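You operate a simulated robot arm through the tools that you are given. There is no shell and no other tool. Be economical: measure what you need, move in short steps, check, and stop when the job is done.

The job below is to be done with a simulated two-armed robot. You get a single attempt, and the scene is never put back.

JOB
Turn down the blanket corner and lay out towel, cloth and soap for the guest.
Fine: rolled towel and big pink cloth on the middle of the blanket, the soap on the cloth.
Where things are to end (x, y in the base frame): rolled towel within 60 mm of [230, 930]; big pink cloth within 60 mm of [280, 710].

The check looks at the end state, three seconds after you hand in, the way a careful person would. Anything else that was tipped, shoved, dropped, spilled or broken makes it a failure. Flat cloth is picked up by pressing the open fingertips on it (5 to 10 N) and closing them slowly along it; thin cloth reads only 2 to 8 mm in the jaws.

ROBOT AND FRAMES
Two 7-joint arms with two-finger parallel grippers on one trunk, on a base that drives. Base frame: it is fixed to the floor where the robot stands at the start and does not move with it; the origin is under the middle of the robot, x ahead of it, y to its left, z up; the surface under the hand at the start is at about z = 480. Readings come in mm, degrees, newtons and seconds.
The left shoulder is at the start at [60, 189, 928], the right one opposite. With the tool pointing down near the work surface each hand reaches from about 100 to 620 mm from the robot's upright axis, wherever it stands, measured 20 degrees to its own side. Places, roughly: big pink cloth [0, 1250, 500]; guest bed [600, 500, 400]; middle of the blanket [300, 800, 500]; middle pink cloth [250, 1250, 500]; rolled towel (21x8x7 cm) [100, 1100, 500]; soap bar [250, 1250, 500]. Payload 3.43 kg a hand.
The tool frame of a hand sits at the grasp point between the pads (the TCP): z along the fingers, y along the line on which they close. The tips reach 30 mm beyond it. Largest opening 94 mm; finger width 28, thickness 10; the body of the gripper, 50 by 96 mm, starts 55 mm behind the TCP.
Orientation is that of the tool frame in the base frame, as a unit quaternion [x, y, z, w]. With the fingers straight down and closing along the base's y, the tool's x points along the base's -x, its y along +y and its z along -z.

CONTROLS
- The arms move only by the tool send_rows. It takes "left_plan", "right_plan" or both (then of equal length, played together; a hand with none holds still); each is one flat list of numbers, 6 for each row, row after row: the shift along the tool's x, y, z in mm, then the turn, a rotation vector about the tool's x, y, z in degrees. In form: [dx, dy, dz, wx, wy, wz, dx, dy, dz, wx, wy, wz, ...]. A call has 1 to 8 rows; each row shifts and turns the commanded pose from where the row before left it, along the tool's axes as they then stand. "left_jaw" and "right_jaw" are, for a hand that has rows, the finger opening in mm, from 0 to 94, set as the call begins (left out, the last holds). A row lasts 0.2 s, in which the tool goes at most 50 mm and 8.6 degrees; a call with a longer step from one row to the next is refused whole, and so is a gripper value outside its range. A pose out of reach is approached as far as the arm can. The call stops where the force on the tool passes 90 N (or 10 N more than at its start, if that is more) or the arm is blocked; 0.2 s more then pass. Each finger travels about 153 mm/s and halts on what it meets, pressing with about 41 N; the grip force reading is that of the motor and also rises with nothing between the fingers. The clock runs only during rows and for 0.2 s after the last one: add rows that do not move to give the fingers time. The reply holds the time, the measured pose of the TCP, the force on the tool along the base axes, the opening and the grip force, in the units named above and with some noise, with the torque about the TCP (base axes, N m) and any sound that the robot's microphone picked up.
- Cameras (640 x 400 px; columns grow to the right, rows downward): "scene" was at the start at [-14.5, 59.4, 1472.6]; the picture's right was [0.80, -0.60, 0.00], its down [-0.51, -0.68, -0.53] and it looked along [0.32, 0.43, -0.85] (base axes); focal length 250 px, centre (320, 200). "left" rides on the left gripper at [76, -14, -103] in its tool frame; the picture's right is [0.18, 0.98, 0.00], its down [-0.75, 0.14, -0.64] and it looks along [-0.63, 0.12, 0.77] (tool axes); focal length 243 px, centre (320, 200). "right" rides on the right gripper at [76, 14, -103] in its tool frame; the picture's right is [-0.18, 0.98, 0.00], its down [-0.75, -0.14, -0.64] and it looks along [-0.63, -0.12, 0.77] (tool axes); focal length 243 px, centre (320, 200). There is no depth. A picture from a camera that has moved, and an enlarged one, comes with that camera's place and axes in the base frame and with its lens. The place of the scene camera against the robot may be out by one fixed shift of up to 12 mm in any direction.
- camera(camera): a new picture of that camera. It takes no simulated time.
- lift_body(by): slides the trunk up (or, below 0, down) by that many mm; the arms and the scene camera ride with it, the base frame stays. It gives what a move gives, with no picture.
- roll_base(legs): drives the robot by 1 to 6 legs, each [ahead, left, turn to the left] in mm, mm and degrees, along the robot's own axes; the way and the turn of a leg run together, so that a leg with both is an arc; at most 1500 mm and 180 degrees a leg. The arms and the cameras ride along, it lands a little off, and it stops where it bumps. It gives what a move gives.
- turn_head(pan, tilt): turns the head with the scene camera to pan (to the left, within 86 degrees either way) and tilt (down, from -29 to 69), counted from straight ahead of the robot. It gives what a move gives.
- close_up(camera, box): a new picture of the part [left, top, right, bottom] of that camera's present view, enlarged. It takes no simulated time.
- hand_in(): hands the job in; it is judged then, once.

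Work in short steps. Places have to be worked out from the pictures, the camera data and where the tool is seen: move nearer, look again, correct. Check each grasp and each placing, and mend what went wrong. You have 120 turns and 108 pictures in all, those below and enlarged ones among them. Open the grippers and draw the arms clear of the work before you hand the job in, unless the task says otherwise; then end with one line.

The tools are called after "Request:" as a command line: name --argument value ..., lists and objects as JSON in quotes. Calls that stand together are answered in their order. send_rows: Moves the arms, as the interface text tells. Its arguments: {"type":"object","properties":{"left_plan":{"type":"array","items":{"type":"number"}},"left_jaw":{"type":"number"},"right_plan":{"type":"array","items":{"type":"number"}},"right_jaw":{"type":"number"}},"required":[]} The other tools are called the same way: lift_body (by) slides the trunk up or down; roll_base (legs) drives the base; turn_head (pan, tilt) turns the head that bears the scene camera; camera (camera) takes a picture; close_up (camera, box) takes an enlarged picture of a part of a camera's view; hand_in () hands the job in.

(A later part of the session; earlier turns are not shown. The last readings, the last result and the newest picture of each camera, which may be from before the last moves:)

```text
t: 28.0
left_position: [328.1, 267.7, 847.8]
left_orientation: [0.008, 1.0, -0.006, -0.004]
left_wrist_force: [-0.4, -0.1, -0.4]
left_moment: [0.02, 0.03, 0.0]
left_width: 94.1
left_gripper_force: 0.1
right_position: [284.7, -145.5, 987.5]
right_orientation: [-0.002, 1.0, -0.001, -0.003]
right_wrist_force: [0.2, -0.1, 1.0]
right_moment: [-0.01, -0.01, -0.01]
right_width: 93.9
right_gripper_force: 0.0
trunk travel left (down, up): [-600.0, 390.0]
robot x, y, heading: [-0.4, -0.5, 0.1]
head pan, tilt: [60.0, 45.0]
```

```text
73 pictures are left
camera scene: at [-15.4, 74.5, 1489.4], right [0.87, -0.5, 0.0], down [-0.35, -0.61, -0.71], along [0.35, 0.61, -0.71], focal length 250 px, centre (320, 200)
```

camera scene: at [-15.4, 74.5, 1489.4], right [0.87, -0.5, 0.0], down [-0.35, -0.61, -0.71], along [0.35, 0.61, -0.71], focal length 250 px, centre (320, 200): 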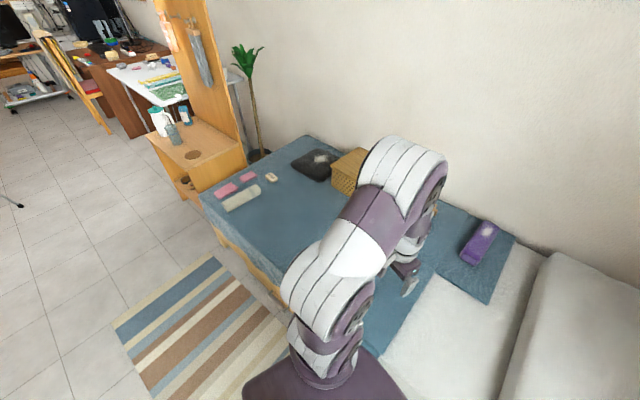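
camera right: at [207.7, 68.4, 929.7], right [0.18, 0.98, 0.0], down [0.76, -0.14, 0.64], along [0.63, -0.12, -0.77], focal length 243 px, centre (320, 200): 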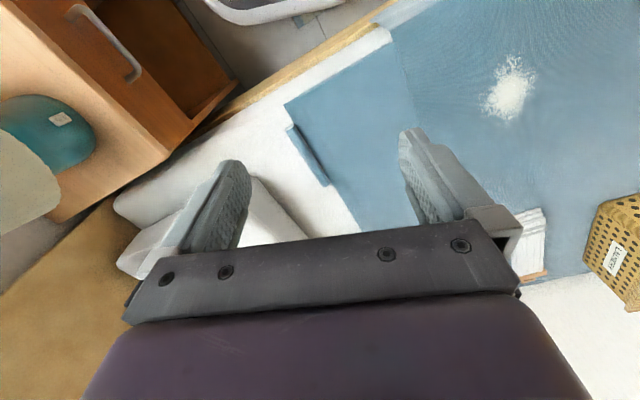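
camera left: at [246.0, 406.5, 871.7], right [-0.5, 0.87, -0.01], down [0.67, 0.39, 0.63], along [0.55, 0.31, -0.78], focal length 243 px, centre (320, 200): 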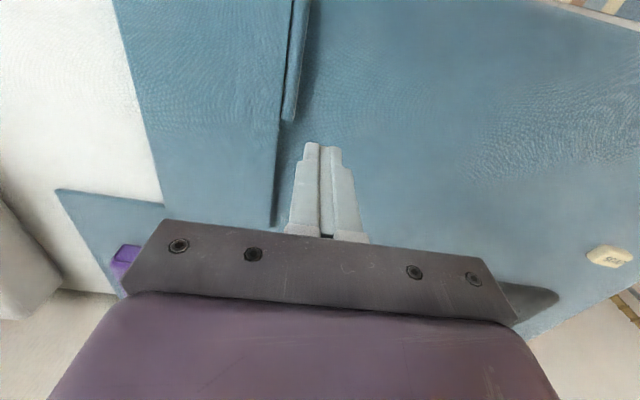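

The floor beside the bed is clear apart from the flat rug. I'll turn 20° left and drive 850 mm to the left along the bed.

Request:
roll_base --legs '[[0, 0, 20], [0, 850, 0]]'

Request:
turn_head --pan 25 --tilt 60

Request:
camera --camera "scene"

Request:
camera --camera "left"

```text
t: 33.6
left_position: [-69.6, 1155.5, 848.8]
left_orientation: [-0.166, 0.986, -0.006, -0.002]
left_wrist_force: [-0.3, -0.7, 0.0]
left_moment: [0.02, 0.01, -0.01]
left_width: 94.2
left_gripper_force: 0.2
right_position: [30.5, 752.2, 987.4]
right_orientation: [-0.175, 0.985, -0.001, -0.002]
right_wrist_force: [0.3, 0.3, 0.2]
right_moment: [-0.02, -0.03, 0.01]
right_width: 93.9
right_gripper_force: 0.0
trunk travel left (down, up): [-600.0, 390.0]
robot x, y, heading: [-287.4, 797.7, 19.8]
head pan, tilt: [60.0, 45.0]
```

```text
t: 34.6
left_position: [-69.8, 1155.5, 847.5]
left_orientation: [-0.165, 0.986, -0.007, -0.003]
left_wrist_force: [0.5, -0.4, 0.1]
left_moment: [0.0, -0.02, 0.03]
left_width: 94.0
left_gripper_force: 0.1
right_position: [30.3, 752.5, 987.3]
right_orientation: [-0.175, 0.985, -0.001, -0.002]
right_wrist_force: [0.0, -0.7, -0.3]
right_moment: [0.0, 0.01, -0.01]
right_width: 93.9
right_gripper_force: 0.0
trunk travel left (down, up): [-600.0, 390.0]
robot x, y, heading: [-287.7, 789.3, 20.0]
head pan, tilt: [25.0, 60.0]
```

```text
72 pictures are left
camera scene: at [-292.2, 823.0, 1470.0], right [0.71, -0.71, 0.0], down [-0.61, -0.61, -0.5], along [0.35, 0.35, -0.87], focal length 250 px, centre (320, 200)
```

scene: 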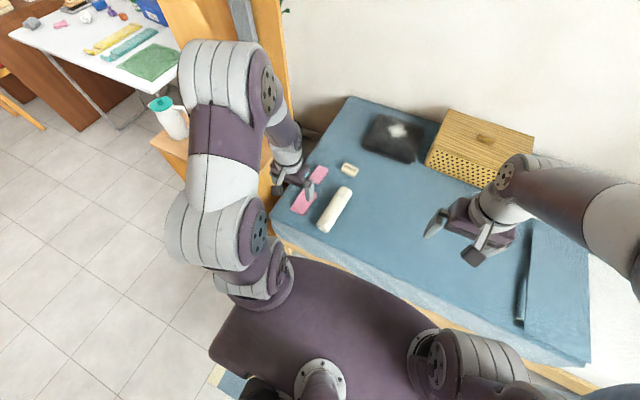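

```text
71 pictures are left
camera left: at [-134.7, 1119.4, 951.8], right [-0.49, 0.87, -0.01], down [0.67, 0.39, 0.63], along [0.56, 0.31, -0.77], focal length 243 px, centre (320, 200)
```

left: 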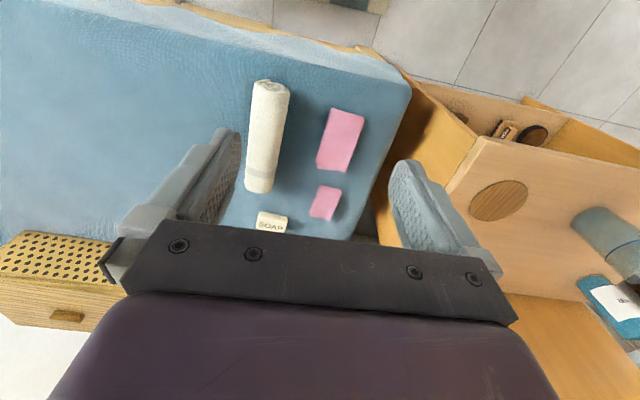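

The rolled towel is centred near (110,1128), with its axis across the bed, so the gripper is already aligned with it. I'll move the left hand above it.

Request:
send_rows --left_plan '[-26.5, -14.5, 30, 0, 0, 0, -26.5, -14.5, 30, 0, 0, 0, -26.5, -14.5, 30, 0, 0, 0, -26.5, -14.5, 30, 0, 0, 0, -26.5, -14.5, 30, 0, 0, 0, -26.5, -14.5, 30, 0, 0, 0]'

Request:
camera --camera "left"

Request:
camera --camera "scene"

```text
t: 36.0
left_position: [110.0, 1123.4, 668.2]
left_orientation: [-0.166, 0.986, -0.007, -0.004]
left_wrist_force: [-0.5, 0.1, -0.6]
left_moment: [0.0, 0.0, 0.01]
left_width: 93.6
left_gripper_force: 0.0
right_position: [30.4, 752.5, 988.0]
right_orientation: [-0.174, 0.985, -0.001, -0.001]
right_wrist_force: [-0.1, -0.4, 0.6]
right_moment: [0.01, 0.02, -0.01]
right_width: 94.1
right_gripper_force: 0.2
trunk travel left (down, up): [-600.0, 390.0]
robot x, y, heading: [-284.8, 788.7, 19.8]
head pan, tilt: [25.0, 60.0]
```

```text
70 pictures are left
camera left: at [43.7, 1086.6, 771.8], right [-0.5, 0.87, -0.01], down [0.67, 0.39, 0.63], along [0.55, 0.31, -0.77], focal length 243 px, centre (320, 200)
```

left: 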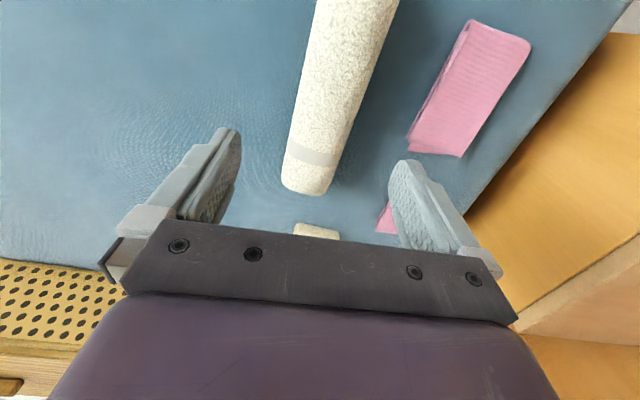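

```text
69 pictures are left
camera scene: at [-290.8, 823.2, 1470.0], right [0.71, -0.71, 0.0], down [-0.61, -0.61, -0.5], along [0.35, 0.35, -0.87], focal length 250 px, centre (320, 200)
```

scene: 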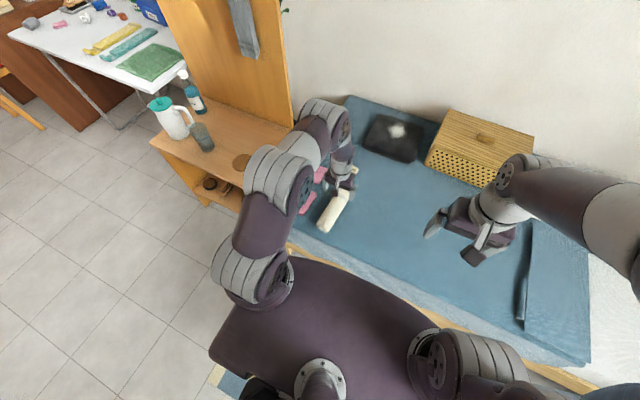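

The towel axis is about 12 mm toward the foot from the TCP. I'll correct that, yaw −3° to match its axis (about 16°), and lower to z≈610 to check.

Request:
send_rows --left_plan '[0, 6, 20, 0, 0, 3, 0, 6, 20, 0, 0, 0, 0, 0, 18, 0, 0, 0, 0, 0, 0, 0, 0, 0]'

Request:
camera --camera "left"

```text
t: 37.0
left_position: [106.2, 1132.7, 610.3]
left_orientation: [-0.139, 0.99, -0.007, -0.003]
left_wrist_force: [-1.0, -0.1, 0.1]
left_moment: [-0.01, -0.01, 0.04]
left_width: 94.1
left_gripper_force: 0.1
right_position: [31.1, 753.1, 987.2]
right_orientation: [-0.175, 0.985, 0.0, -0.002]
right_wrist_force: [-0.2, 0.9, -0.3]
right_moment: [0.0, -0.02, 0.01]
right_width: 94.1
right_gripper_force: 0.1
trunk travel left (down, up): [-600.0, 390.0]
robot x, y, heading: [-287.0, 794.0, 19.8]
head pan, tilt: [25.0, 60.0]
```

```text
68 pictures are left
camera left: at [37.9, 1100.4, 713.5], right [-0.45, 0.89, -0.01], down [0.69, 0.35, 0.64], along [0.57, 0.28, -0.77], focal length 243 px, centre (320, 200)
```

left: 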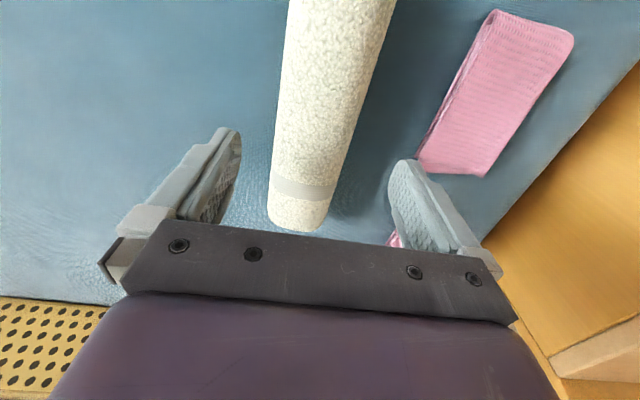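

The towel is centred between the fingers, within about 2 mm. I'll lower to grasp height.

Request:
send_rows --left_plan '[-2, -1, 25, 0, 0, 1.5, -2, 0, 25, 0, 0, 0, 0, 0, 20, 0, 0, 0, 0, 0, 10, 0, 0, 0, 0, 0, 6, 0, 0, 0]'

Request:
camera --camera "left"

```text
t: 38.2
left_position: [111.2, 1131.1, 524.4]
left_orientation: [-0.126, 0.992, -0.006, -0.001]
left_wrist_force: [-4.0, -1.3, 11.5]
left_moment: [0.56, 0.08, 0.11]
left_width: 94.0
left_gripper_force: 0.0
right_position: [29.8, 752.1, 987.9]
right_orientation: [-0.175, 0.985, 0.0, -0.001]
right_wrist_force: [0.5, 0.0, 0.2]
right_moment: [0.03, 0.03, -0.02]
right_width: 93.9
right_gripper_force: 0.0
trunk travel left (down, up): [-600.0, 390.0]
robot x, y, heading: [-287.8, 791.8, 19.9]
head pan, tilt: [25.0, 60.0]
```

```text
67 pictures are left
camera left: at [40.4, 1100.6, 628.0], right [-0.42, 0.91, -0.01], down [0.7, 0.33, 0.64], along [0.58, 0.26, -0.77], focal length 243 px, centre (320, 200)
```

left: 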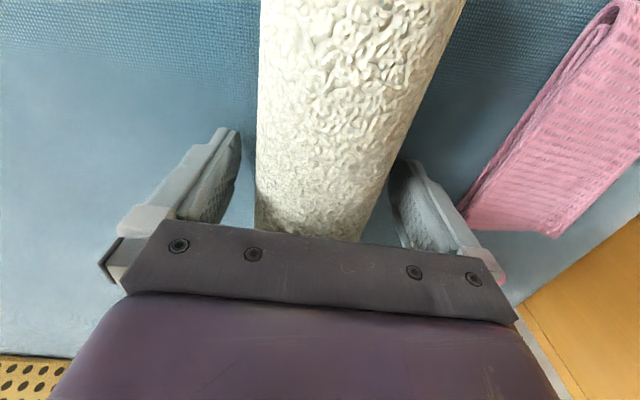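

The fingertips straddle the towel and just touch the blanket at about z 494. I'll ease up slightly, close and lift.

Request:
send_rows --left_plan '[0, 0, -3, 0, 0, 0, 0, 0, 0, 0, 0, 0, 0, 0, 0, 0, 0, 0, 0, 0, 0, 0, 0, 0]' --left_jaw 30

Request:
send_rows --left_plan '[0, 0, -15, 0, 0, 0, 0, 0, -30, 0, 0, 0, 0, 0, -40, 0, 0, 0, 0, 0, -40, 0, 0, 0]'

Request:
camera --camera "left"

```text
t: 39.2
left_position: [109.7, 1132.0, 526.8]
left_orientation: [-0.125, 0.992, -0.005, -0.002]
left_wrist_force: [0.2, -0.2, 0.7]
left_moment: [0.0, 0.0, 0.02]
left_width: 73.6
left_gripper_force: 40.7
right_position: [30.5, 752.9, 987.1]
right_orientation: [-0.174, 0.985, 0.0, -0.001]
right_wrist_force: [0.3, 0.0, 0.0]
right_moment: [0.0, 0.01, -0.04]
right_width: 94.0
right_gripper_force: 0.1
trunk travel left (down, up): [-600.0, 390.0]
robot x, y, heading: [-286.2, 794.5, 20.1]
head pan, tilt: [25.0, 60.0]
```

```text
t: 40.2
left_position: [109.3, 1133.5, 651.8]
left_orientation: [-0.126, 0.992, -0.006, -0.003]
left_wrist_force: [-0.3, -0.3, -1.2]
left_moment: [0.0, -0.03, 0.02]
left_width: 73.7
left_gripper_force: 40.8
right_position: [30.8, 752.6, 987.1]
right_orientation: [-0.175, 0.985, 0.0, -0.001]
right_wrist_force: [0.6, 0.8, -0.5]
right_moment: [0.01, -0.02, 0.02]
right_width: 94.0
right_gripper_force: 0.0
trunk travel left (down, up): [-600.0, 390.0]
robot x, y, heading: [-289.2, 793.0, 19.9]
head pan, tilt: [25.0, 60.0]
```

```text
66 pictures are left
camera left: at [40.4, 1103.2, 755.4], right [-0.42, 0.91, -0.01], down [0.7, 0.33, 0.63], along [0.58, 0.26, -0.77], focal length 243 px, centre (320, 200)
```

left: 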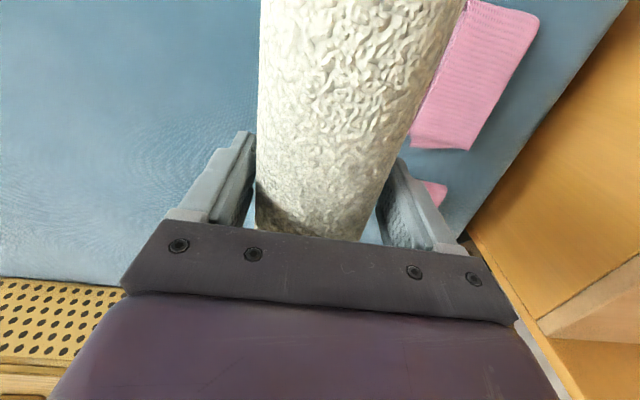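

The towel is held at 73.6 mm and lifts fine. I'll drive 220 mm to the right to bring it over its place, staying well within reach.

Request:
roll_base --legs '[[0, -220, 0]]'

```text
t: 41.8
left_position: [184.2, 930.3, 652.2]
left_orientation: [-0.126, 0.992, -0.006, -0.003]
left_wrist_force: [0.1, -0.3, -1.0]
left_moment: [0.01, 0.02, -0.01]
left_width: 73.8
left_gripper_force: 41.0
right_position: [105.4, 547.2, 987.4]
right_orientation: [-0.174, 0.985, -0.001, -0.001]
right_wrist_force: [0.2, -1.1, 0.5]
right_moment: [0.04, 0.0, 0.0]
right_width: 94.0
right_gripper_force: 0.1
trunk travel left (down, up): [-600.0, 390.0]
robot x, y, heading: [-216.6, 587.0, 20.0]
head pan, tilt: [25.0, 60.0]
```

The TCP is at (184,930). I'll shift 46 mm in x and lower to the height it was gripped at (z≈528).

Request:
send_rows --left_plan '[-22, -6, 10, 0, 0, 0, -22.5, -5.5, 20, 0, 0, 0, 0, 0, 35, 0, 0, 0, 0, 0, 35, 0, 0, 0, 0, 0, 15, 0, 0, 0, 0, 0, 7, 0, 0, 0, 0, 0, 0, 0, 0, 0]'

Request:
camera --camera "left"

```text
t: 43.4
left_position: [230.6, 928.8, 528.8]
left_orientation: [-0.127, 0.992, -0.006, -0.003]
left_wrist_force: [0.4, 0.3, -1.4]
left_moment: [0.01, 0.01, 0.02]
left_width: 73.4
left_gripper_force: 40.7
right_position: [103.4, 549.4, 987.7]
right_orientation: [-0.173, 0.985, 0.0, -0.002]
right_wrist_force: [0.0, 0.1, -0.8]
right_moment: [0.0, 0.01, -0.02]
right_width: 94.2
right_gripper_force: 0.1
trunk travel left (down, up): [-600.0, 390.0]
robot x, y, heading: [-212.8, 588.1, 19.9]
head pan, tilt: [25.0, 60.0]
```

```text
65 pictures are left
camera left: at [160.9, 897.6, 632.3], right [-0.42, 0.91, -0.01], down [0.7, 0.33, 0.63], along [0.58, 0.26, -0.77], focal length 243 px, centre (320, 200)
```

left: 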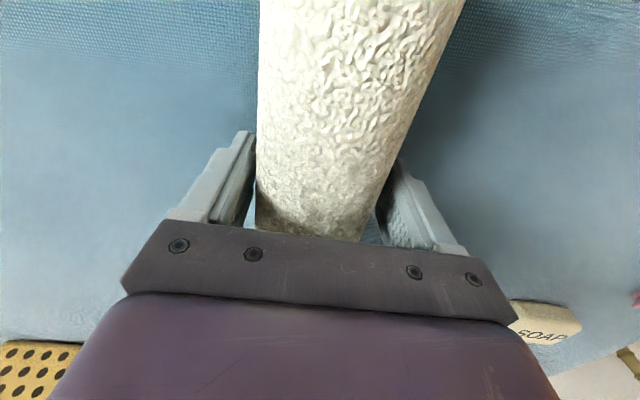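

Not quite touching. I'll lower 3 mm more, open, and retreat straight up.

Request:
send_rows --left_plan '[0, 0, 2, 0, 0, 0, 0, 0, 1, 0, 0, 0, 0, 0, 0, 0, 0, 0]'

Request:
send_rows --left_plan '[0, 0, 0, 0, 0, 0, 0, 0, 0, 0, 0, 0, 0, 0, -10, 0, 0, 0, 0, 0, -30, 0, 0, 0, 0, 0, -40, 0, 0, 0, 0, 0, -40, 0, 0, 0, 0, 0, -30, 0, 0, 0]' --left_jaw 94

Request:
camera --camera "left"

```text
t: 44.2
left_position: [229.1, 928.1, 526.8]
left_orientation: [-0.125, 0.992, -0.007, -0.003]
left_wrist_force: [0.4, -0.7, -0.6]
left_moment: [0.02, -0.02, 0.02]
left_width: 73.4
left_gripper_force: 41.0
right_position: [103.4, 549.3, 987.6]
right_orientation: [-0.174, 0.985, 0.0, -0.001]
right_wrist_force: [0.4, -0.1, 0.7]
right_moment: [-0.02, 0.02, 0.02]
right_width: 93.8
right_gripper_force: 0.1
trunk travel left (down, up): [-600.0, 390.0]
robot x, y, heading: [-215.5, 587.4, 20.0]
head pan, tilt: [25.0, 60.0]
```

```text
t: 45.8
left_position: [228.8, 930.5, 678.3]
left_orientation: [-0.126, 0.992, -0.007, -0.003]
left_wrist_force: [0.0, 0.4, -0.8]
left_moment: [0.04, 0.02, 0.01]
left_width: 93.9
left_gripper_force: 0.1
right_position: [104.2, 548.7, 987.3]
right_orientation: [-0.173, 0.985, 0.0, 0.0]
right_wrist_force: [0.4, 0.0, -0.2]
right_moment: [0.02, -0.02, -0.01]
right_width: 94.2
right_gripper_force: 0.0
trunk travel left (down, up): [-600.0, 390.0]
robot x, y, heading: [-209.0, 588.7, 20.1]
head pan, tilt: [25.0, 60.0]
```

```text
64 pictures are left
camera left: at [160.2, 899.3, 780.6], right [-0.42, 0.91, -0.01], down [0.7, 0.33, 0.63], along [0.58, 0.26, -0.77], focal length 243 px, centre (320, 200)
```

left: 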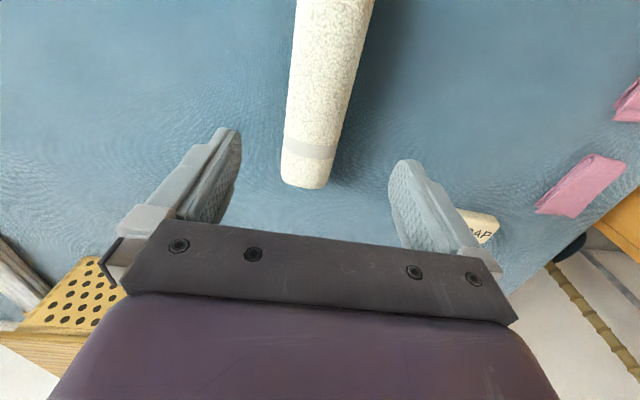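

The towel is laid at (229,929). I'll drive 300 mm back left for the pink cloth.

Request:
roll_base --legs '[[0, 300, 0]]'

Request:
camera --camera "left"

Request:
camera --camera "scene"

```text
t: 47.9
left_position: [127.0, 1213.6, 675.9]
left_orientation: [-0.126, 0.992, -0.008, -0.004]
left_wrist_force: [-0.5, 0.9, 0.5]
left_moment: [-0.03, -0.01, -0.01]
left_width: 93.9
left_gripper_force: 0.0
right_position: [1.0, 833.3, 987.1]
right_orientation: [-0.173, 0.985, -0.001, -0.002]
right_wrist_force: [0.6, -0.1, -0.2]
right_moment: [0.0, 0.0, 0.02]
right_width: 94.1
right_gripper_force: 0.1
trunk travel left (down, up): [-600.0, 390.0]
robot x, y, heading: [-315.7, 873.0, 20.0]
head pan, tilt: [25.0, 60.0]
```

```text
63 pictures are left
camera left: at [58.2, 1182.9, 780.0], right [-0.42, 0.91, -0.01], down [0.7, 0.33, 0.63], along [0.58, 0.26, -0.77], focal length 243 px, centre (320, 200)
```

left: 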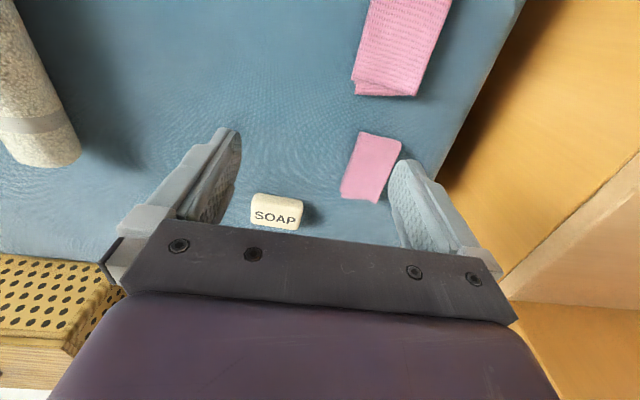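

```text
62 pictures are left
camera scene: at [-321.0, 903.1, 1469.9], right [0.71, -0.71, 0.0], down [-0.61, -0.61, -0.5], along [0.35, 0.35, -0.87], focal length 250 px, centre (320, 200)
```

scene: 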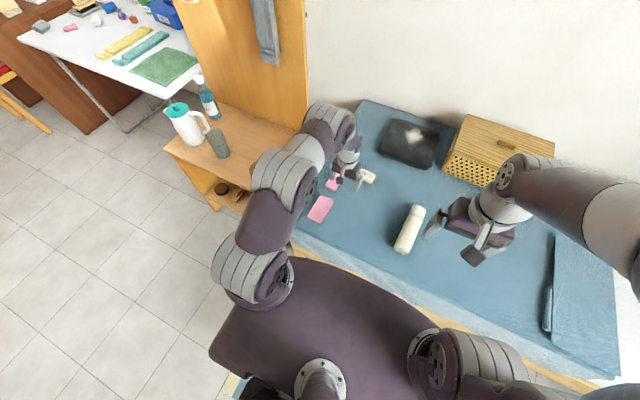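

I'll move the hand over the big pink cloth, near (44,1262), for a closer look before touching it.

Request:
send_rows --left_plan '[25, 15, 5, 0, 0, 0, 25, 15, 5, 0, 0, 0, 20, 15, 5, 0, 0, 0, 0, 15, 10, 0, 0, 0]'

Request:
camera --camera "left"

Request:
close_up --camera "left" --box '[220, 0, 540, 200]'

```text
t: 48.9
left_position: [43.2, 1253.3, 652.0]
left_orientation: [-0.127, 0.992, -0.007, -0.002]
left_wrist_force: [-0.2, 1.2, 0.0]
left_moment: [0.01, -0.02, 0.03]
left_width: 94.0
left_gripper_force: 0.1
right_position: [1.3, 833.1, 986.9]
right_orientation: [-0.174, 0.985, -0.001, -0.002]
right_wrist_force: [0.0, 0.3, -0.1]
right_moment: [0.01, -0.01, -0.02]
right_width: 94.2
right_gripper_force: 0.0
trunk travel left (down, up): [-600.0, 390.0]
robot x, y, heading: [-312.4, 871.2, 20.0]
head pan, tilt: [25.0, 60.0]
```

```text
61 pictures are left
camera left: at [-24.9, 1223.4, 755.1], right [-0.42, 0.91, -0.01], down [0.7, 0.33, 0.63], along [0.58, 0.26, -0.77], focal length 243 px, centre (320, 200)
```

left: 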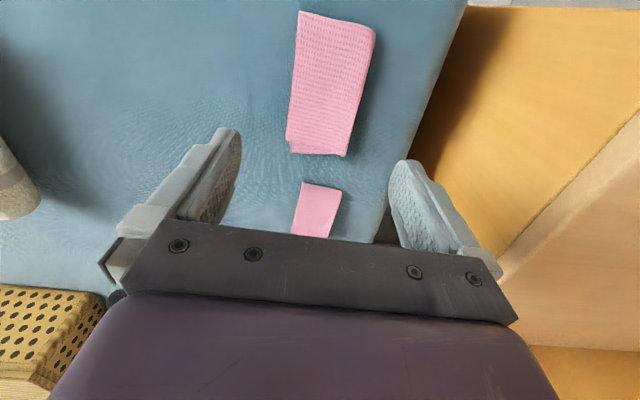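

```text
2.00 times, centred on (380, 100) of left
camera zoom: at [-24.9, 1223.4, 755.1], right [-0.42, 0.91, -0.01], down [0.7, 0.33, 0.63], along [0.58, 0.26, -0.77], focal length 485 px, centre (200, 400)
```

zoom: 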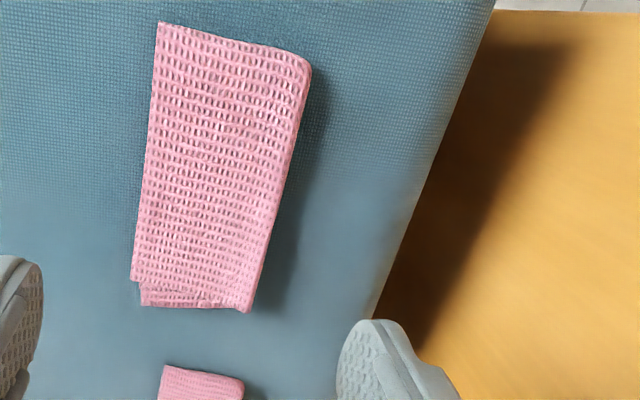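

The cloth's corners give a centre of about (38,1256), roughly 115×65 mm, aligned with the tool. 65 mm fits inside the jaws, so I'll straddle it, touch the blanket lightly and close along it.

Request:
send_rows --left_plan '[2, 4, 40, 0, 0, 0, 2, 0, 40, 0, 0, 0, 0, 0, 30, 0, 0, 0, 0, 0, 10, 0, 0, 0]'

Request:
camera --camera "left"

```text
t: 49.9
left_position: [40.3, 1255.3, 530.9]
left_orientation: [-0.127, 0.992, -0.007, -0.002]
left_wrist_force: [-0.2, 0.8, -0.2]
left_moment: [-0.01, 0.0, 0.01]
left_width: 94.2
left_gripper_force: 0.1
right_position: [1.5, 831.6, 987.8]
right_orientation: [-0.173, 0.985, 0.0, -0.002]
right_wrist_force: [0.7, 0.2, -0.8]
right_moment: [0.0, -0.02, -0.02]
right_width: 94.0
right_gripper_force: 0.0
trunk travel left (down, up): [-600.0, 390.0]
robot x, y, heading: [-315.8, 869.4, 19.9]
head pan, tilt: [25.0, 60.0]
```

```text
59 pictures are left
camera left: at [-29.3, 1224.2, 634.8], right [-0.42, 0.91, -0.01], down [0.7, 0.33, 0.64], along [0.58, 0.26, -0.77], focal length 243 px, centre (320, 200)
```

left: 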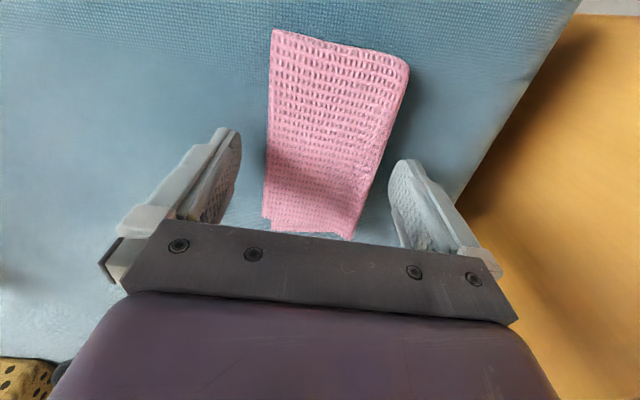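

The fingers straddle the middle of the cloth. I'll go down to touch, then close in stages.

Request:
send_rows --left_plan '[0, 0, 3, 0, 0, 0, 0, 0, 3, 0, 0, 0, 0, 0, 1, 0, 0, 0]'

Request:
send_rows --left_plan '[0, 0, 0, 0, 0, 0, 0, 0, 0, 0, 0, 0]' --left_jaw 58

Request:
camera --camera "left"

```text
t: 50.7
left_position: [40.2, 1255.2, 524.3]
left_orientation: [-0.126, 0.992, -0.007, -0.002]
left_wrist_force: [-1.6, -1.1, 3.0]
left_moment: [0.2, 0.06, 0.08]
left_width: 93.6
left_gripper_force: 0.0
right_position: [1.5, 831.6, 987.7]
right_orientation: [-0.173, 0.985, 0.001, -0.001]
right_wrist_force: [0.1, 0.4, -0.3]
right_moment: [0.01, -0.01, 0.0]
right_width: 94.1
right_gripper_force: 0.0
trunk travel left (down, up): [-600.0, 390.0]
robot x, y, heading: [-313.7, 871.4, 19.7]
head pan, tilt: [25.0, 60.0]
```

```text
t: 51.3
left_position: [39.4, 1255.3, 523.9]
left_orientation: [-0.126, 0.992, -0.006, -0.002]
left_wrist_force: [-0.9, 2.2, 2.6]
left_moment: [0.21, 0.02, 0.06]
left_width: 68.3
left_gripper_force: 40.6
right_position: [1.2, 832.7, 986.6]
right_orientation: [-0.174, 0.985, -0.001, -0.001]
right_wrist_force: [-0.5, 0.0, 0.5]
right_moment: [0.0, 0.0, -0.02]
right_width: 94.2
right_gripper_force: 0.1
trunk travel left (down, up): [-600.0, 390.0]
robot x, y, heading: [-316.4, 872.9, 19.9]
head pan, tilt: [25.0, 60.0]
```

```text
58 pictures are left
camera left: at [-29.8, 1224.2, 628.0], right [-0.42, 0.91, -0.01], down [0.7, 0.33, 0.64], along [0.58, 0.26, -0.77], focal length 243 px, centre (320, 200)
```

left: 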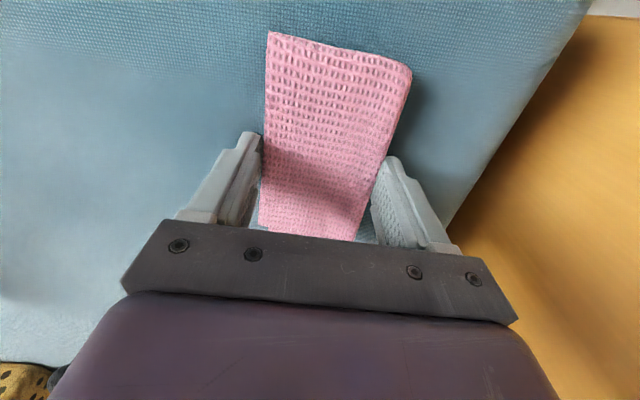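

The folded cloth behaves like a firm block: 68 mm at 40 N. I'll lift it.

Request:
send_rows --left_plan '[0, 0, -10, 0, 0, 0, 0, 0, -25, 0, 0, 0, 0, 0, -40, 0, 0, 0, 0, 0, -40, 0, 0, 0]' --left_jaw 40

Request:
camera --camera "left"

```text
t: 52.3
left_position: [39.2, 1255.5, 639.5]
left_orientation: [-0.126, 0.992, -0.006, -0.002]
left_wrist_force: [0.9, 0.7, 0.6]
left_moment: [0.0, -0.01, 0.0]
left_width: 68.3
left_gripper_force: 41.4
right_position: [0.9, 831.3, 987.1]
right_orientation: [-0.174, 0.985, 0.001, -0.001]
right_wrist_force: [0.2, -0.2, 0.5]
right_moment: [-0.01, -0.05, 0.0]
right_width: 94.0
right_gripper_force: 0.1
trunk travel left (down, up): [-600.0, 390.0]
robot x, y, heading: [-314.2, 871.2, 20.0]
head pan, tilt: [25.0, 60.0]
```

```text
57 pictures are left
camera left: at [-30.3, 1224.7, 743.4], right [-0.42, 0.91, -0.01], down [0.7, 0.33, 0.63], along [0.58, 0.26, -0.77], focal length 243 px, centre (320, 200)
```

left: 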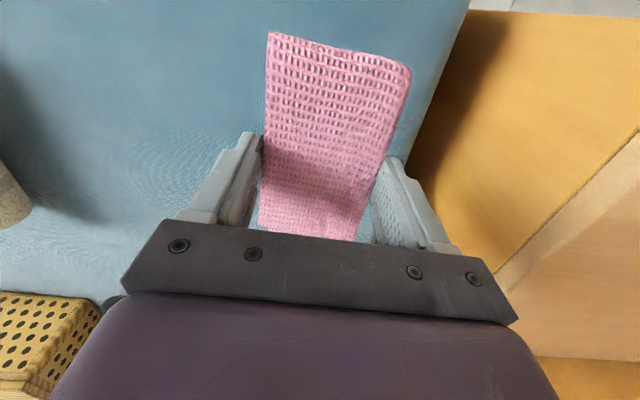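

The cloth is held. I'll raise a bit more to clear the towel, then drive 560 mm right.

Request:
send_rows --left_plan '[0, 0, -40, 0, 0, 0]'

Request:
roll_base --legs '[[0, -560, 0]]'

```text
t: 52.7
left_position: [38.6, 1256.6, 680.3]
left_orientation: [-0.126, 0.992, -0.006, -0.004]
left_wrist_force: [-0.7, -0.2, 0.4]
left_moment: [0.05, 0.0, 0.02]
left_width: 68.1
left_gripper_force: 41.6
right_position: [0.9, 831.6, 986.4]
right_orientation: [-0.174, 0.985, -0.001, -0.001]
right_wrist_force: [0.0, 0.1, 0.2]
right_moment: [0.02, -0.04, -0.02]
right_width: 94.1
right_gripper_force: 0.0
trunk travel left (down, up): [-600.0, 390.0]
robot x, y, heading: [-313.9, 873.3, 20.0]
head pan, tilt: [25.0, 60.0]
```

```text
t: 55.9
left_position: [231.5, 726.5, 679.1]
left_orientation: [-0.125, 0.992, -0.006, -0.003]
left_wrist_force: [-0.3, 0.6, -0.2]
left_moment: [-0.03, 0.03, 0.0]
left_width: 68.0
left_gripper_force: 41.1
right_position: [192.9, 299.7, 988.1]
right_orientation: [-0.173, 0.985, 0.0, -0.002]
right_wrist_force: [0.6, -0.3, -0.7]
right_moment: [0.02, -0.01, 0.05]
right_width: 93.6
right_gripper_force: 0.0
trunk travel left (down, up): [-600.0, 390.0]
robot x, y, heading: [-124.4, 342.7, 19.8]
head pan, tilt: [25.0, 60.0]
```

I'll shift (48,-16) onto the target and lower to the gripped height.

Request:
send_rows --left_plan '[-21.4, -14, 20, 0, 0, 0, -21.4, -14, 20, 0, 0, 0, 0, 0, 40, 0, 0, 0, 0, 0, 40, 0, 0, 0, 0, 0, 22, 0, 0, 0, 0, 0, 8, 0, 0, 0, 0, 0, 3, 0, 0, 0, 0, 0, 0, 0, 0, 0]'

Request:
camera --camera "left"

```text
t: 57.7
left_position: [279.3, 707.0, 526.4]
left_orientation: [-0.125, 0.992, -0.006, -0.003]
left_wrist_force: [0.0, 0.6, -0.8]
left_moment: [0.02, 0.02, 0.01]
left_width: 68.2
left_gripper_force: 40.8
right_position: [191.7, 301.8, 987.1]
right_orientation: [-0.173, 0.985, -0.001, -0.002]
right_wrist_force: [-0.1, -0.7, -0.4]
right_moment: [0.03, 0.01, 0.02]
right_width: 94.0
right_gripper_force: 0.0
trunk travel left (down, up): [-600.0, 390.0]
robot x, y, heading: [-120.6, 341.6, 19.7]
head pan, tilt: [25.0, 60.0]
```

```text
56 pictures are left
camera left: at [209.5, 677.1, 630.2], right [-0.42, 0.91, -0.01], down [0.7, 0.33, 0.63], along [0.58, 0.26, -0.77], focal length 243 px, centre (320, 200)
```

left: 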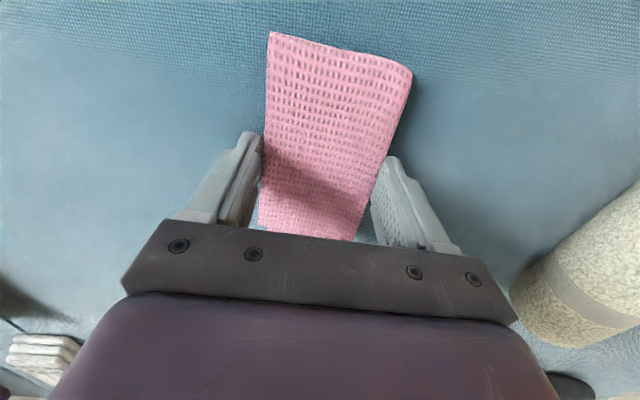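

The cloth is over its target. I'll lower 2 mm, release and rise.

Request:
send_rows --left_plan '[0, 0, 2.5, 0, 0, 0, 0, 0, 0, 0, 0, 0]'

Request:
send_rows --left_plan '[0, 0, 0, 0, 0, 0, 0, 0, 0, 0, 0, 0, 0, 0, -10, 0, 0, 0, 0, 0, -30, 0, 0, 0, 0, 0, -40, 0, 0, 0, 0, 0, -40, 0, 0, 0, 0, 0, -30, 0, 0, 0]' --left_jaw 94

Request:
camera --camera "left"

```text
t: 58.3
left_position: [277.1, 706.8, 524.7]
left_orientation: [-0.126, 0.992, -0.007, -0.003]
left_wrist_force: [-2.1, 0.3, 3.5]
left_moment: [0.2, 0.03, 0.06]
left_width: 68.5
left_gripper_force: 41.7
right_position: [190.9, 301.0, 987.6]
right_orientation: [-0.172, 0.985, -0.001, 0.0]
right_wrist_force: [0.1, -0.1, -0.2]
right_moment: [0.01, -0.03, 0.01]
right_width: 93.7
right_gripper_force: 0.0
trunk travel left (down, up): [-600.0, 390.0]
robot x, y, heading: [-123.2, 343.4, 19.5]
head pan, tilt: [25.0, 60.0]
```

```text
t: 59.9
left_position: [277.8, 709.0, 673.8]
left_orientation: [-0.126, 0.992, -0.006, -0.003]
left_wrist_force: [-0.8, 0.0, 0.7]
left_moment: [0.01, 0.01, -0.01]
left_width: 94.0
left_gripper_force: 0.0
right_position: [191.9, 300.7, 987.6]
right_orientation: [-0.173, 0.985, 0.0, -0.001]
right_wrist_force: [0.8, 0.2, 0.3]
right_moment: [-0.02, 0.0, 0.02]
right_width: 93.8
right_gripper_force: 0.1
trunk travel left (down, up): [-600.0, 390.0]
robot x, y, heading: [-125.2, 337.6, 20.1]
head pan, tilt: [25.0, 60.0]
```

```text
55 pictures are left
camera left: at [209.3, 678.7, 777.6], right [-0.42, 0.91, -0.01], down [0.7, 0.33, 0.63], along [0.58, 0.26, -0.77], focal length 243 px, centre (320, 200)
```

left: 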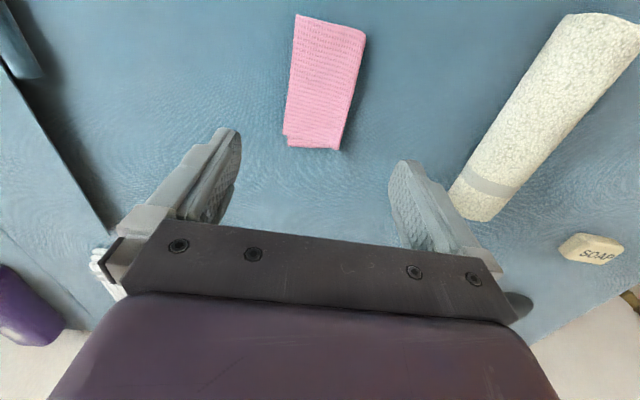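

The cloth is at about (278,709). Next is the soap, near (321,1227), which is about 720 mm deep across the bed. I'll drive 490 mm left and look.

Request:
roll_base --legs '[[0, 490, 0]]'

Request:
camera --camera "left"

Request:
turn_head --pan 20 --tilt 50

Request:
camera --camera "scene"

```text
t: 62.8
left_position: [116.5, 1170.6, 674.7]
left_orientation: [-0.122, 0.992, -0.008, -0.004]
left_wrist_force: [0.2, 1.2, 0.4]
left_moment: [0.02, 0.0, -0.01]
left_width: 94.1
left_gripper_force: 0.0
right_position: [26.4, 763.5, 988.2]
right_orientation: [-0.169, 0.986, -0.002, -0.001]
right_wrist_force: [-0.6, 0.4, -1.0]
right_moment: [-0.06, 0.0, 0.01]
right_width: 94.2
right_gripper_force: 0.1
trunk travel left (down, up): [-600.0, 390.0]
robot x, y, heading: [-283.6, 804.1, 19.5]
head pan, tilt: [25.0, 60.0]
```

```text
54 pictures are left
camera left: at [47.2, 1140.5, 777.2], right [-0.42, 0.91, -0.01], down [0.7, 0.33, 0.63], along [0.58, 0.26, -0.77], focal length 243 px, centre (320, 200)
```

left: 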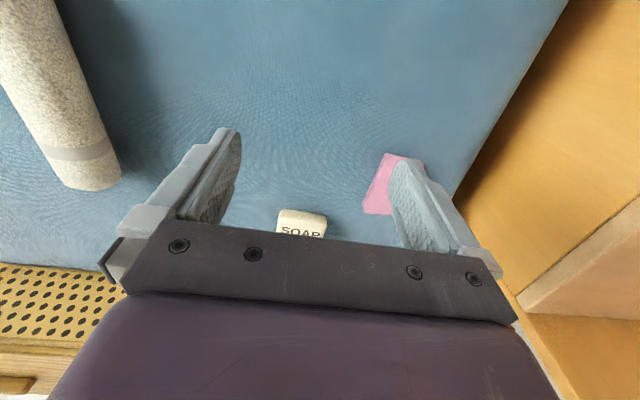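

```text
t: 63.5
left_position: [117.2, 1170.9, 673.3]
left_orientation: [-0.122, 0.993, -0.007, -0.003]
left_wrist_force: [-0.1, 0.3, 0.1]
left_moment: [-0.01, -0.01, 0.0]
left_width: 93.7
left_gripper_force: 0.1
right_position: [26.7, 762.1, 988.0]
right_orientation: [-0.169, 0.986, -0.001, -0.001]
right_wrist_force: [0.3, -0.4, 0.4]
right_moment: [0.04, -0.01, -0.01]
right_width: 93.9
right_gripper_force: 0.2
trunk travel left (down, up): [-600.0, 390.0]
robot x, y, heading: [-290.1, 807.0, 19.4]
head pan, tilt: [20.0, 50.0]
```

```text
53 pictures are left
camera scene: at [-282.3, 837.2, 1482.5], right [0.63, -0.77, 0.0], down [-0.59, -0.49, -0.64], along [0.5, 0.41, -0.77], focal length 250 px, centre (320, 200)
```

scene: 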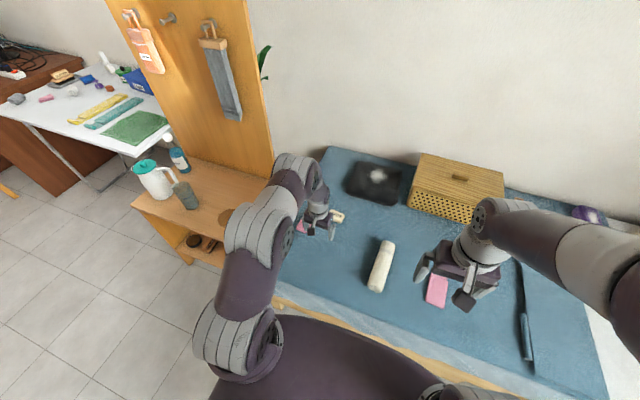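

The soap sits around (315,1225), which is near the reach limit. I'll raise the hand, lower the trunk 200 mm, and lean the fingers outward to gain reach.

Request:
send_rows --left_plan '[0, 0, -45, 0, 0, 0, 0, 0, -45, 0, 0, 0, 0, 0, -45, 0, 0, 0, 0, 0, -45, 0, 0, 0]'

Request:
lift_body --by -200

Request:
send_rows --left_plan '[0, 0, 0, 0, -8, 0, 0, 0, 0, 0, -8, 0, 0, 0, 0, 0, -8, 0, 0, 0, 0, 0, -8, 0]'

Request:
camera --camera "left"

```text
t: 64.5
left_position: [116.2, 1172.3, 854.8]
left_orientation: [-0.122, 0.993, -0.007, -0.004]
left_wrist_force: [0.4, 0.3, 0.0]
left_moment: [0.01, 0.03, -0.01]
left_width: 94.2
left_gripper_force: 0.1
right_position: [28.1, 761.7, 988.8]
right_orientation: [-0.17, 0.986, -0.001, 0.0]
right_wrist_force: [-0.8, 0.5, -0.2]
right_moment: [-0.02, 0.0, 0.01]
right_width: 94.0
right_gripper_force: 0.1
trunk travel left (down, up): [-600.0, 390.0]
robot x, y, heading: [-289.4, 808.4, 19.4]
head pan, tilt: [20.0, 50.0]
```

```text
t: 66.7
left_position: [117.0, 1172.8, 653.8]
left_orientation: [-0.122, 0.993, -0.007, -0.002]
left_wrist_force: [-0.7, 0.1, -0.1]
left_moment: [-0.02, 0.02, -0.02]
left_width: 94.1
left_gripper_force: 0.0
right_position: [27.8, 761.9, 786.7]
right_orientation: [-0.169, 0.986, 0.0, -0.002]
right_wrist_force: [0.5, -0.2, -0.4]
right_moment: [0.01, -0.02, -0.02]
right_width: 94.2
right_gripper_force: 0.2
trunk travel left (down, up): [-400.0, 590.0]
robot x, y, heading: [-292.4, 804.2, 19.0]
head pan, tilt: [20.0, 50.0]
```

```text
t: 67.7
left_position: [118.1, 1173.6, 654.3]
left_orientation: [-0.119, 0.954, 0.028, 0.273]
left_wrist_force: [-0.6, 0.2, 0.4]
left_moment: [0.05, 0.0, 0.06]
left_width: 93.9
left_gripper_force: 0.1
right_position: [26.4, 762.3, 787.9]
right_orientation: [-0.169, 0.986, -0.001, -0.001]
right_wrist_force: [0.4, -0.5, -0.3]
right_moment: [0.01, 0.01, 0.01]
right_width: 94.0
right_gripper_force: 0.1
trunk travel left (down, up): [-400.0, 590.0]
robot x, y, heading: [-291.5, 802.4, 19.1]
head pan, tilt: [20.0, 50.0]
```

```text
52 pictures are left
camera left: at [6.2, 1131.8, 703.0], right [-0.39, 0.91, -0.11], down [0.26, 0.22, 0.94], along [0.88, 0.34, -0.32], focal length 243 px, centre (320, 200)
```

left: 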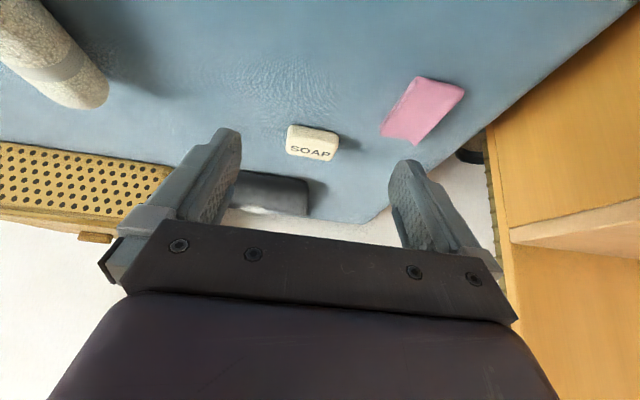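

The soap is centred near (312,1228), about 71 mm long along the closing line. I'll approach above it with the fingers leaned 32°.

Request:
send_rows --left_plan '[-25.6, 1.1, 31.1, 0, 0, 0, -25.6, 1.1, 31.1, 0, 0, 0, -25.6, 1.1, 31.1, 0, 0, 0, -25.6, 1.1, 31.1, 0, 0, 0, -25.6, 1.1, 31.1, 0, 0, 0]'

Request:
camera --camera "left"

Request:
camera --camera "scene"

```text
t: 68.9
left_position: [301.7, 1224.2, 588.9]
left_orientation: [-0.119, 0.955, 0.028, 0.271]
left_wrist_force: [0.4, -0.5, -0.2]
left_moment: [0.01, 0.04, -0.03]
left_width: 94.0
left_gripper_force: 0.0
right_position: [27.9, 761.2, 786.8]
right_orientation: [-0.17, 0.985, -0.001, -0.002]
right_wrist_force: [0.4, 0.4, -0.9]
right_moment: [0.02, -0.01, -0.02]
right_width: 94.1
right_gripper_force: 0.0
trunk travel left (down, up): [-400.0, 590.0]
robot x, y, heading: [-288.3, 805.7, 19.7]
head pan, tilt: [20.0, 50.0]
```

```text
51 pictures are left
camera left: at [190.7, 1182.5, 637.2], right [-0.39, 0.91, -0.11], down [0.26, 0.22, 0.94], along [0.88, 0.34, -0.32], focal length 243 px, centre (320, 200)
```

left: 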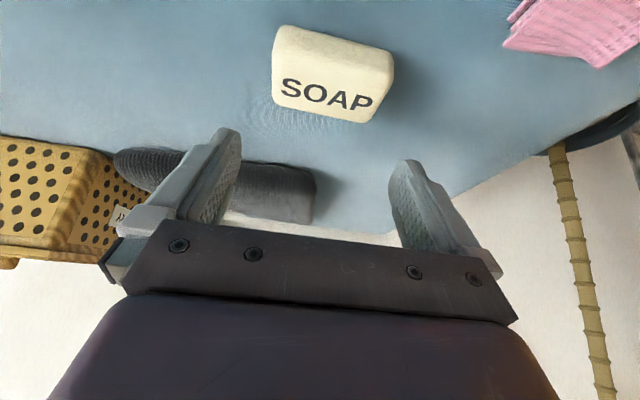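

```text
50 pictures are left
camera scene: at [-281.6, 837.8, 1282.5], right [0.63, -0.77, 0.0], down [-0.59, -0.49, -0.64], along [0.5, 0.41, -0.77], focal length 250 px, centre (320, 200)
```

scene: 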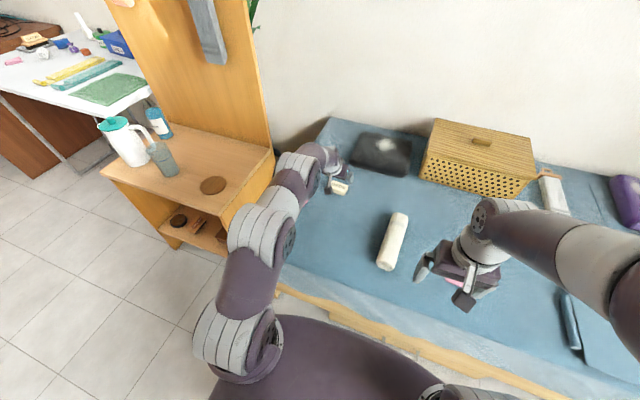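

The soap is centred between the fingers. I'll lower straight down about 61 mm.

Request:
send_rows --left_plan '[12, 1, 19, 0, 0, 0, 10.5, 0.5, 17, 0, 0, 0, 5.3, 0, 8.5, 0, 0, 0, 3, 0, 4.8, 0, 0, 0, 0, 0, 0, 0, 0, 0]'

Request:
camera --camera "left"

```text
t: 70.1
left_position: [299.0, 1223.7, 531.3]
left_orientation: [-0.119, 0.955, 0.027, 0.271]
left_wrist_force: [0.5, -1.1, -0.7]
left_moment: [0.0, 0.03, -0.02]
left_width: 94.2
left_gripper_force: 0.1
right_position: [27.2, 762.1, 787.9]
right_orientation: [-0.169, 0.986, 0.0, -0.002]
right_wrist_force: [-0.3, 0.3, 0.4]
right_moment: [0.03, 0.0, 0.0]
right_width: 94.0
right_gripper_force: 0.1
trunk travel left (down, up): [-400.0, 590.0]
robot x, y, heading: [-290.3, 807.5, 19.8]
head pan, tilt: [20.0, 50.0]
```

```text
49 pictures are left
camera left: at [189.8, 1182.7, 578.3], right [-0.39, 0.91, -0.11], down [0.26, 0.22, 0.94], along [0.88, 0.34, -0.32], focal length 243 px, centre (320, 200)
```

left: 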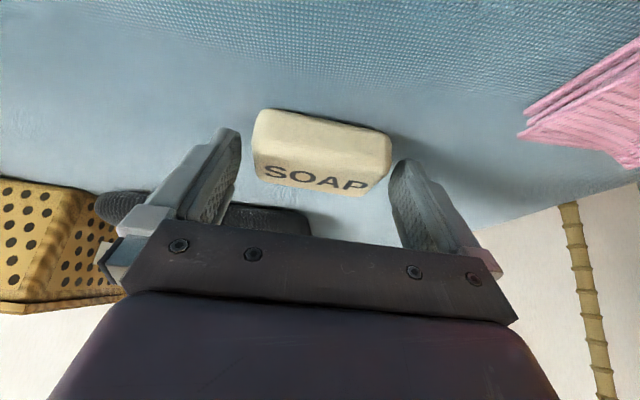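

The fingers are on both sides of the soap. I'll close and lift.

Request:
send_rows --left_plan '[0, 0, 0, 0, 0, 0, 0, 0, 0, 0, 0, 0, 0, 0, 0, 0, 0, 0]' --left_jaw 40

Request:
send_rows --left_plan '[-5.3, 0, -8.5, 0, 0, 0, -10.6, 0, -17, 0, 0, 0, -16, 0, -25.4, 0, 0, 0, -21, 0, -34, 0, 0, 0]'

Request:
camera --camera "left"

```text
t: 70.9
left_position: [300.8, 1225.4, 532.2]
left_orientation: [-0.12, 0.954, 0.028, 0.272]
left_wrist_force: [3.0, 1.1, 9.0]
left_moment: [0.36, 0.11, -0.1]
left_width: 74.4
left_gripper_force: 40.1
right_position: [27.7, 761.9, 788.0]
right_orientation: [-0.169, 0.986, 0.0, -0.001]
right_wrist_force: [-0.1, -0.4, -0.3]
right_moment: [0.01, 0.02, 0.01]
right_width: 93.8
right_gripper_force: 0.1
trunk travel left (down, up): [-400.0, 590.0]
robot x, y, heading: [-286.7, 805.8, 19.4]
head pan, tilt: [20.0, 50.0]
```

```text
t: 71.9
left_position: [299.2, 1225.6, 628.8]
left_orientation: [-0.119, 0.955, 0.027, 0.27]
left_wrist_force: [-0.2, 1.1, -0.4]
left_moment: [0.0, -0.01, 0.0]
left_width: 74.0
left_gripper_force: 41.1
right_position: [28.6, 763.5, 787.5]
right_orientation: [-0.169, 0.986, -0.001, 0.0]
right_wrist_force: [0.3, 0.0, -0.1]
right_moment: [-0.02, 0.01, 0.0]
right_width: 94.0
right_gripper_force: 0.1
trunk travel left (down, up): [-400.0, 590.0]
robot x, y, heading: [-289.8, 805.7, 19.3]
head pan, tilt: [20.0, 50.0]
```

```text
48 pictures are left
camera left: at [189.1, 1183.5, 677.5], right [-0.39, 0.91, -0.11], down [0.26, 0.22, 0.94], along [0.88, 0.34, -0.33], focal length 243 px, centre (320, 200)
```

left: 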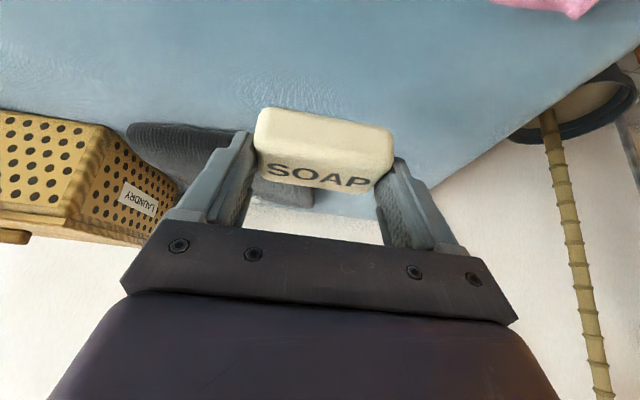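

The soap is held at 74 mm. I'll draw it back toward the robot and up, then drive 480 mm right to the cloth.

Request:
send_rows --left_plan '[30.1, 0, -30.6, 0, 0, 0, 30.1, 0, -30.6, 0, 0, 0, 30.1, 0, -30.6, 0, 0, 0, 30.1, 0, -30.6, 0, 0, 0, 30.1, 0, -30.6, 0, 0, 0]'

Request:
roll_base --legs '[[0, -480, 0]]'

Request:
camera --camera "left"

Request:
camera --camera "scene"

```text
t: 73.1
left_position: [98.8, 1176.3, 682.6]
left_orientation: [-0.119, 0.955, 0.028, 0.272]
left_wrist_force: [-0.4, -0.2, -1.1]
left_moment: [0.02, 0.0, 0.03]
left_width: 74.4
left_gripper_force: 40.8
right_position: [27.9, 762.3, 787.5]
right_orientation: [-0.169, 0.986, 0.0, -0.001]
right_wrist_force: [0.2, -0.3, -0.3]
right_moment: [0.02, 0.01, 0.01]
right_width: 93.9
right_gripper_force: 0.1
trunk travel left (down, up): [-400.0, 590.0]
robot x, y, heading: [-290.8, 801.8, 19.2]
head pan, tilt: [20.0, 50.0]
```

```text
t: 76.0
left_position: [260.8, 717.1, 683.9]
left_orientation: [-0.12, 0.955, 0.028, 0.271]
left_wrist_force: [-0.1, 0.8, 0.0]
left_moment: [0.01, 0.04, 0.02]
left_width: 74.5
left_gripper_force: 41.2
right_position: [189.6, 304.8, 787.5]
right_orientation: [-0.171, 0.985, -0.001, -0.001]
right_wrist_force: [0.0, 1.0, 0.5]
right_moment: [-0.01, -0.01, -0.01]
right_width: 94.1
right_gripper_force: 0.0
trunk travel left (down, up): [-400.0, 590.0]
robot x, y, heading: [-123.1, 347.4, 19.6]
head pan, tilt: [20.0, 50.0]
```

```text
47 pictures are left
camera left: at [150.4, 675.7, 731.3], right [-0.39, 0.91, -0.11], down [0.26, 0.22, 0.94], along [0.88, 0.34, -0.32], focal length 243 px, centre (320, 200)
```

left: 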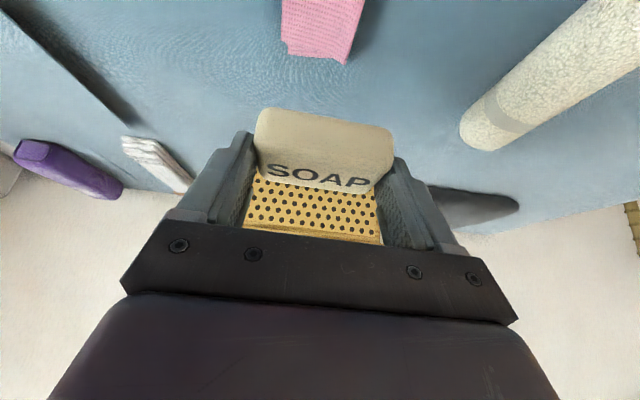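

```text
46 pictures are left
camera scene: at [-120.1, 377.7, 1282.5], right [0.64, -0.77, 0.0], down [-0.59, -0.49, -0.64], along [0.5, 0.41, -0.77], focal length 250 px, centre (320, 200)
```

scene: 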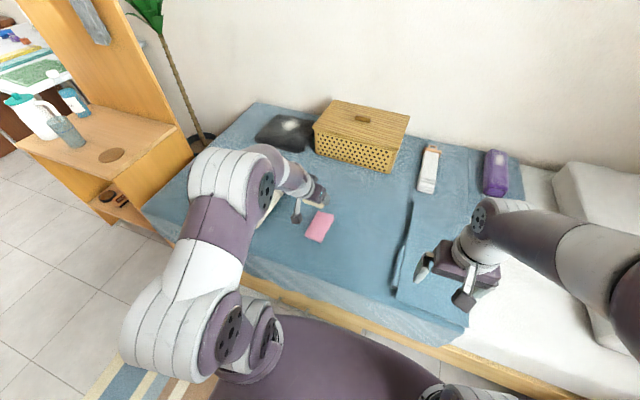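

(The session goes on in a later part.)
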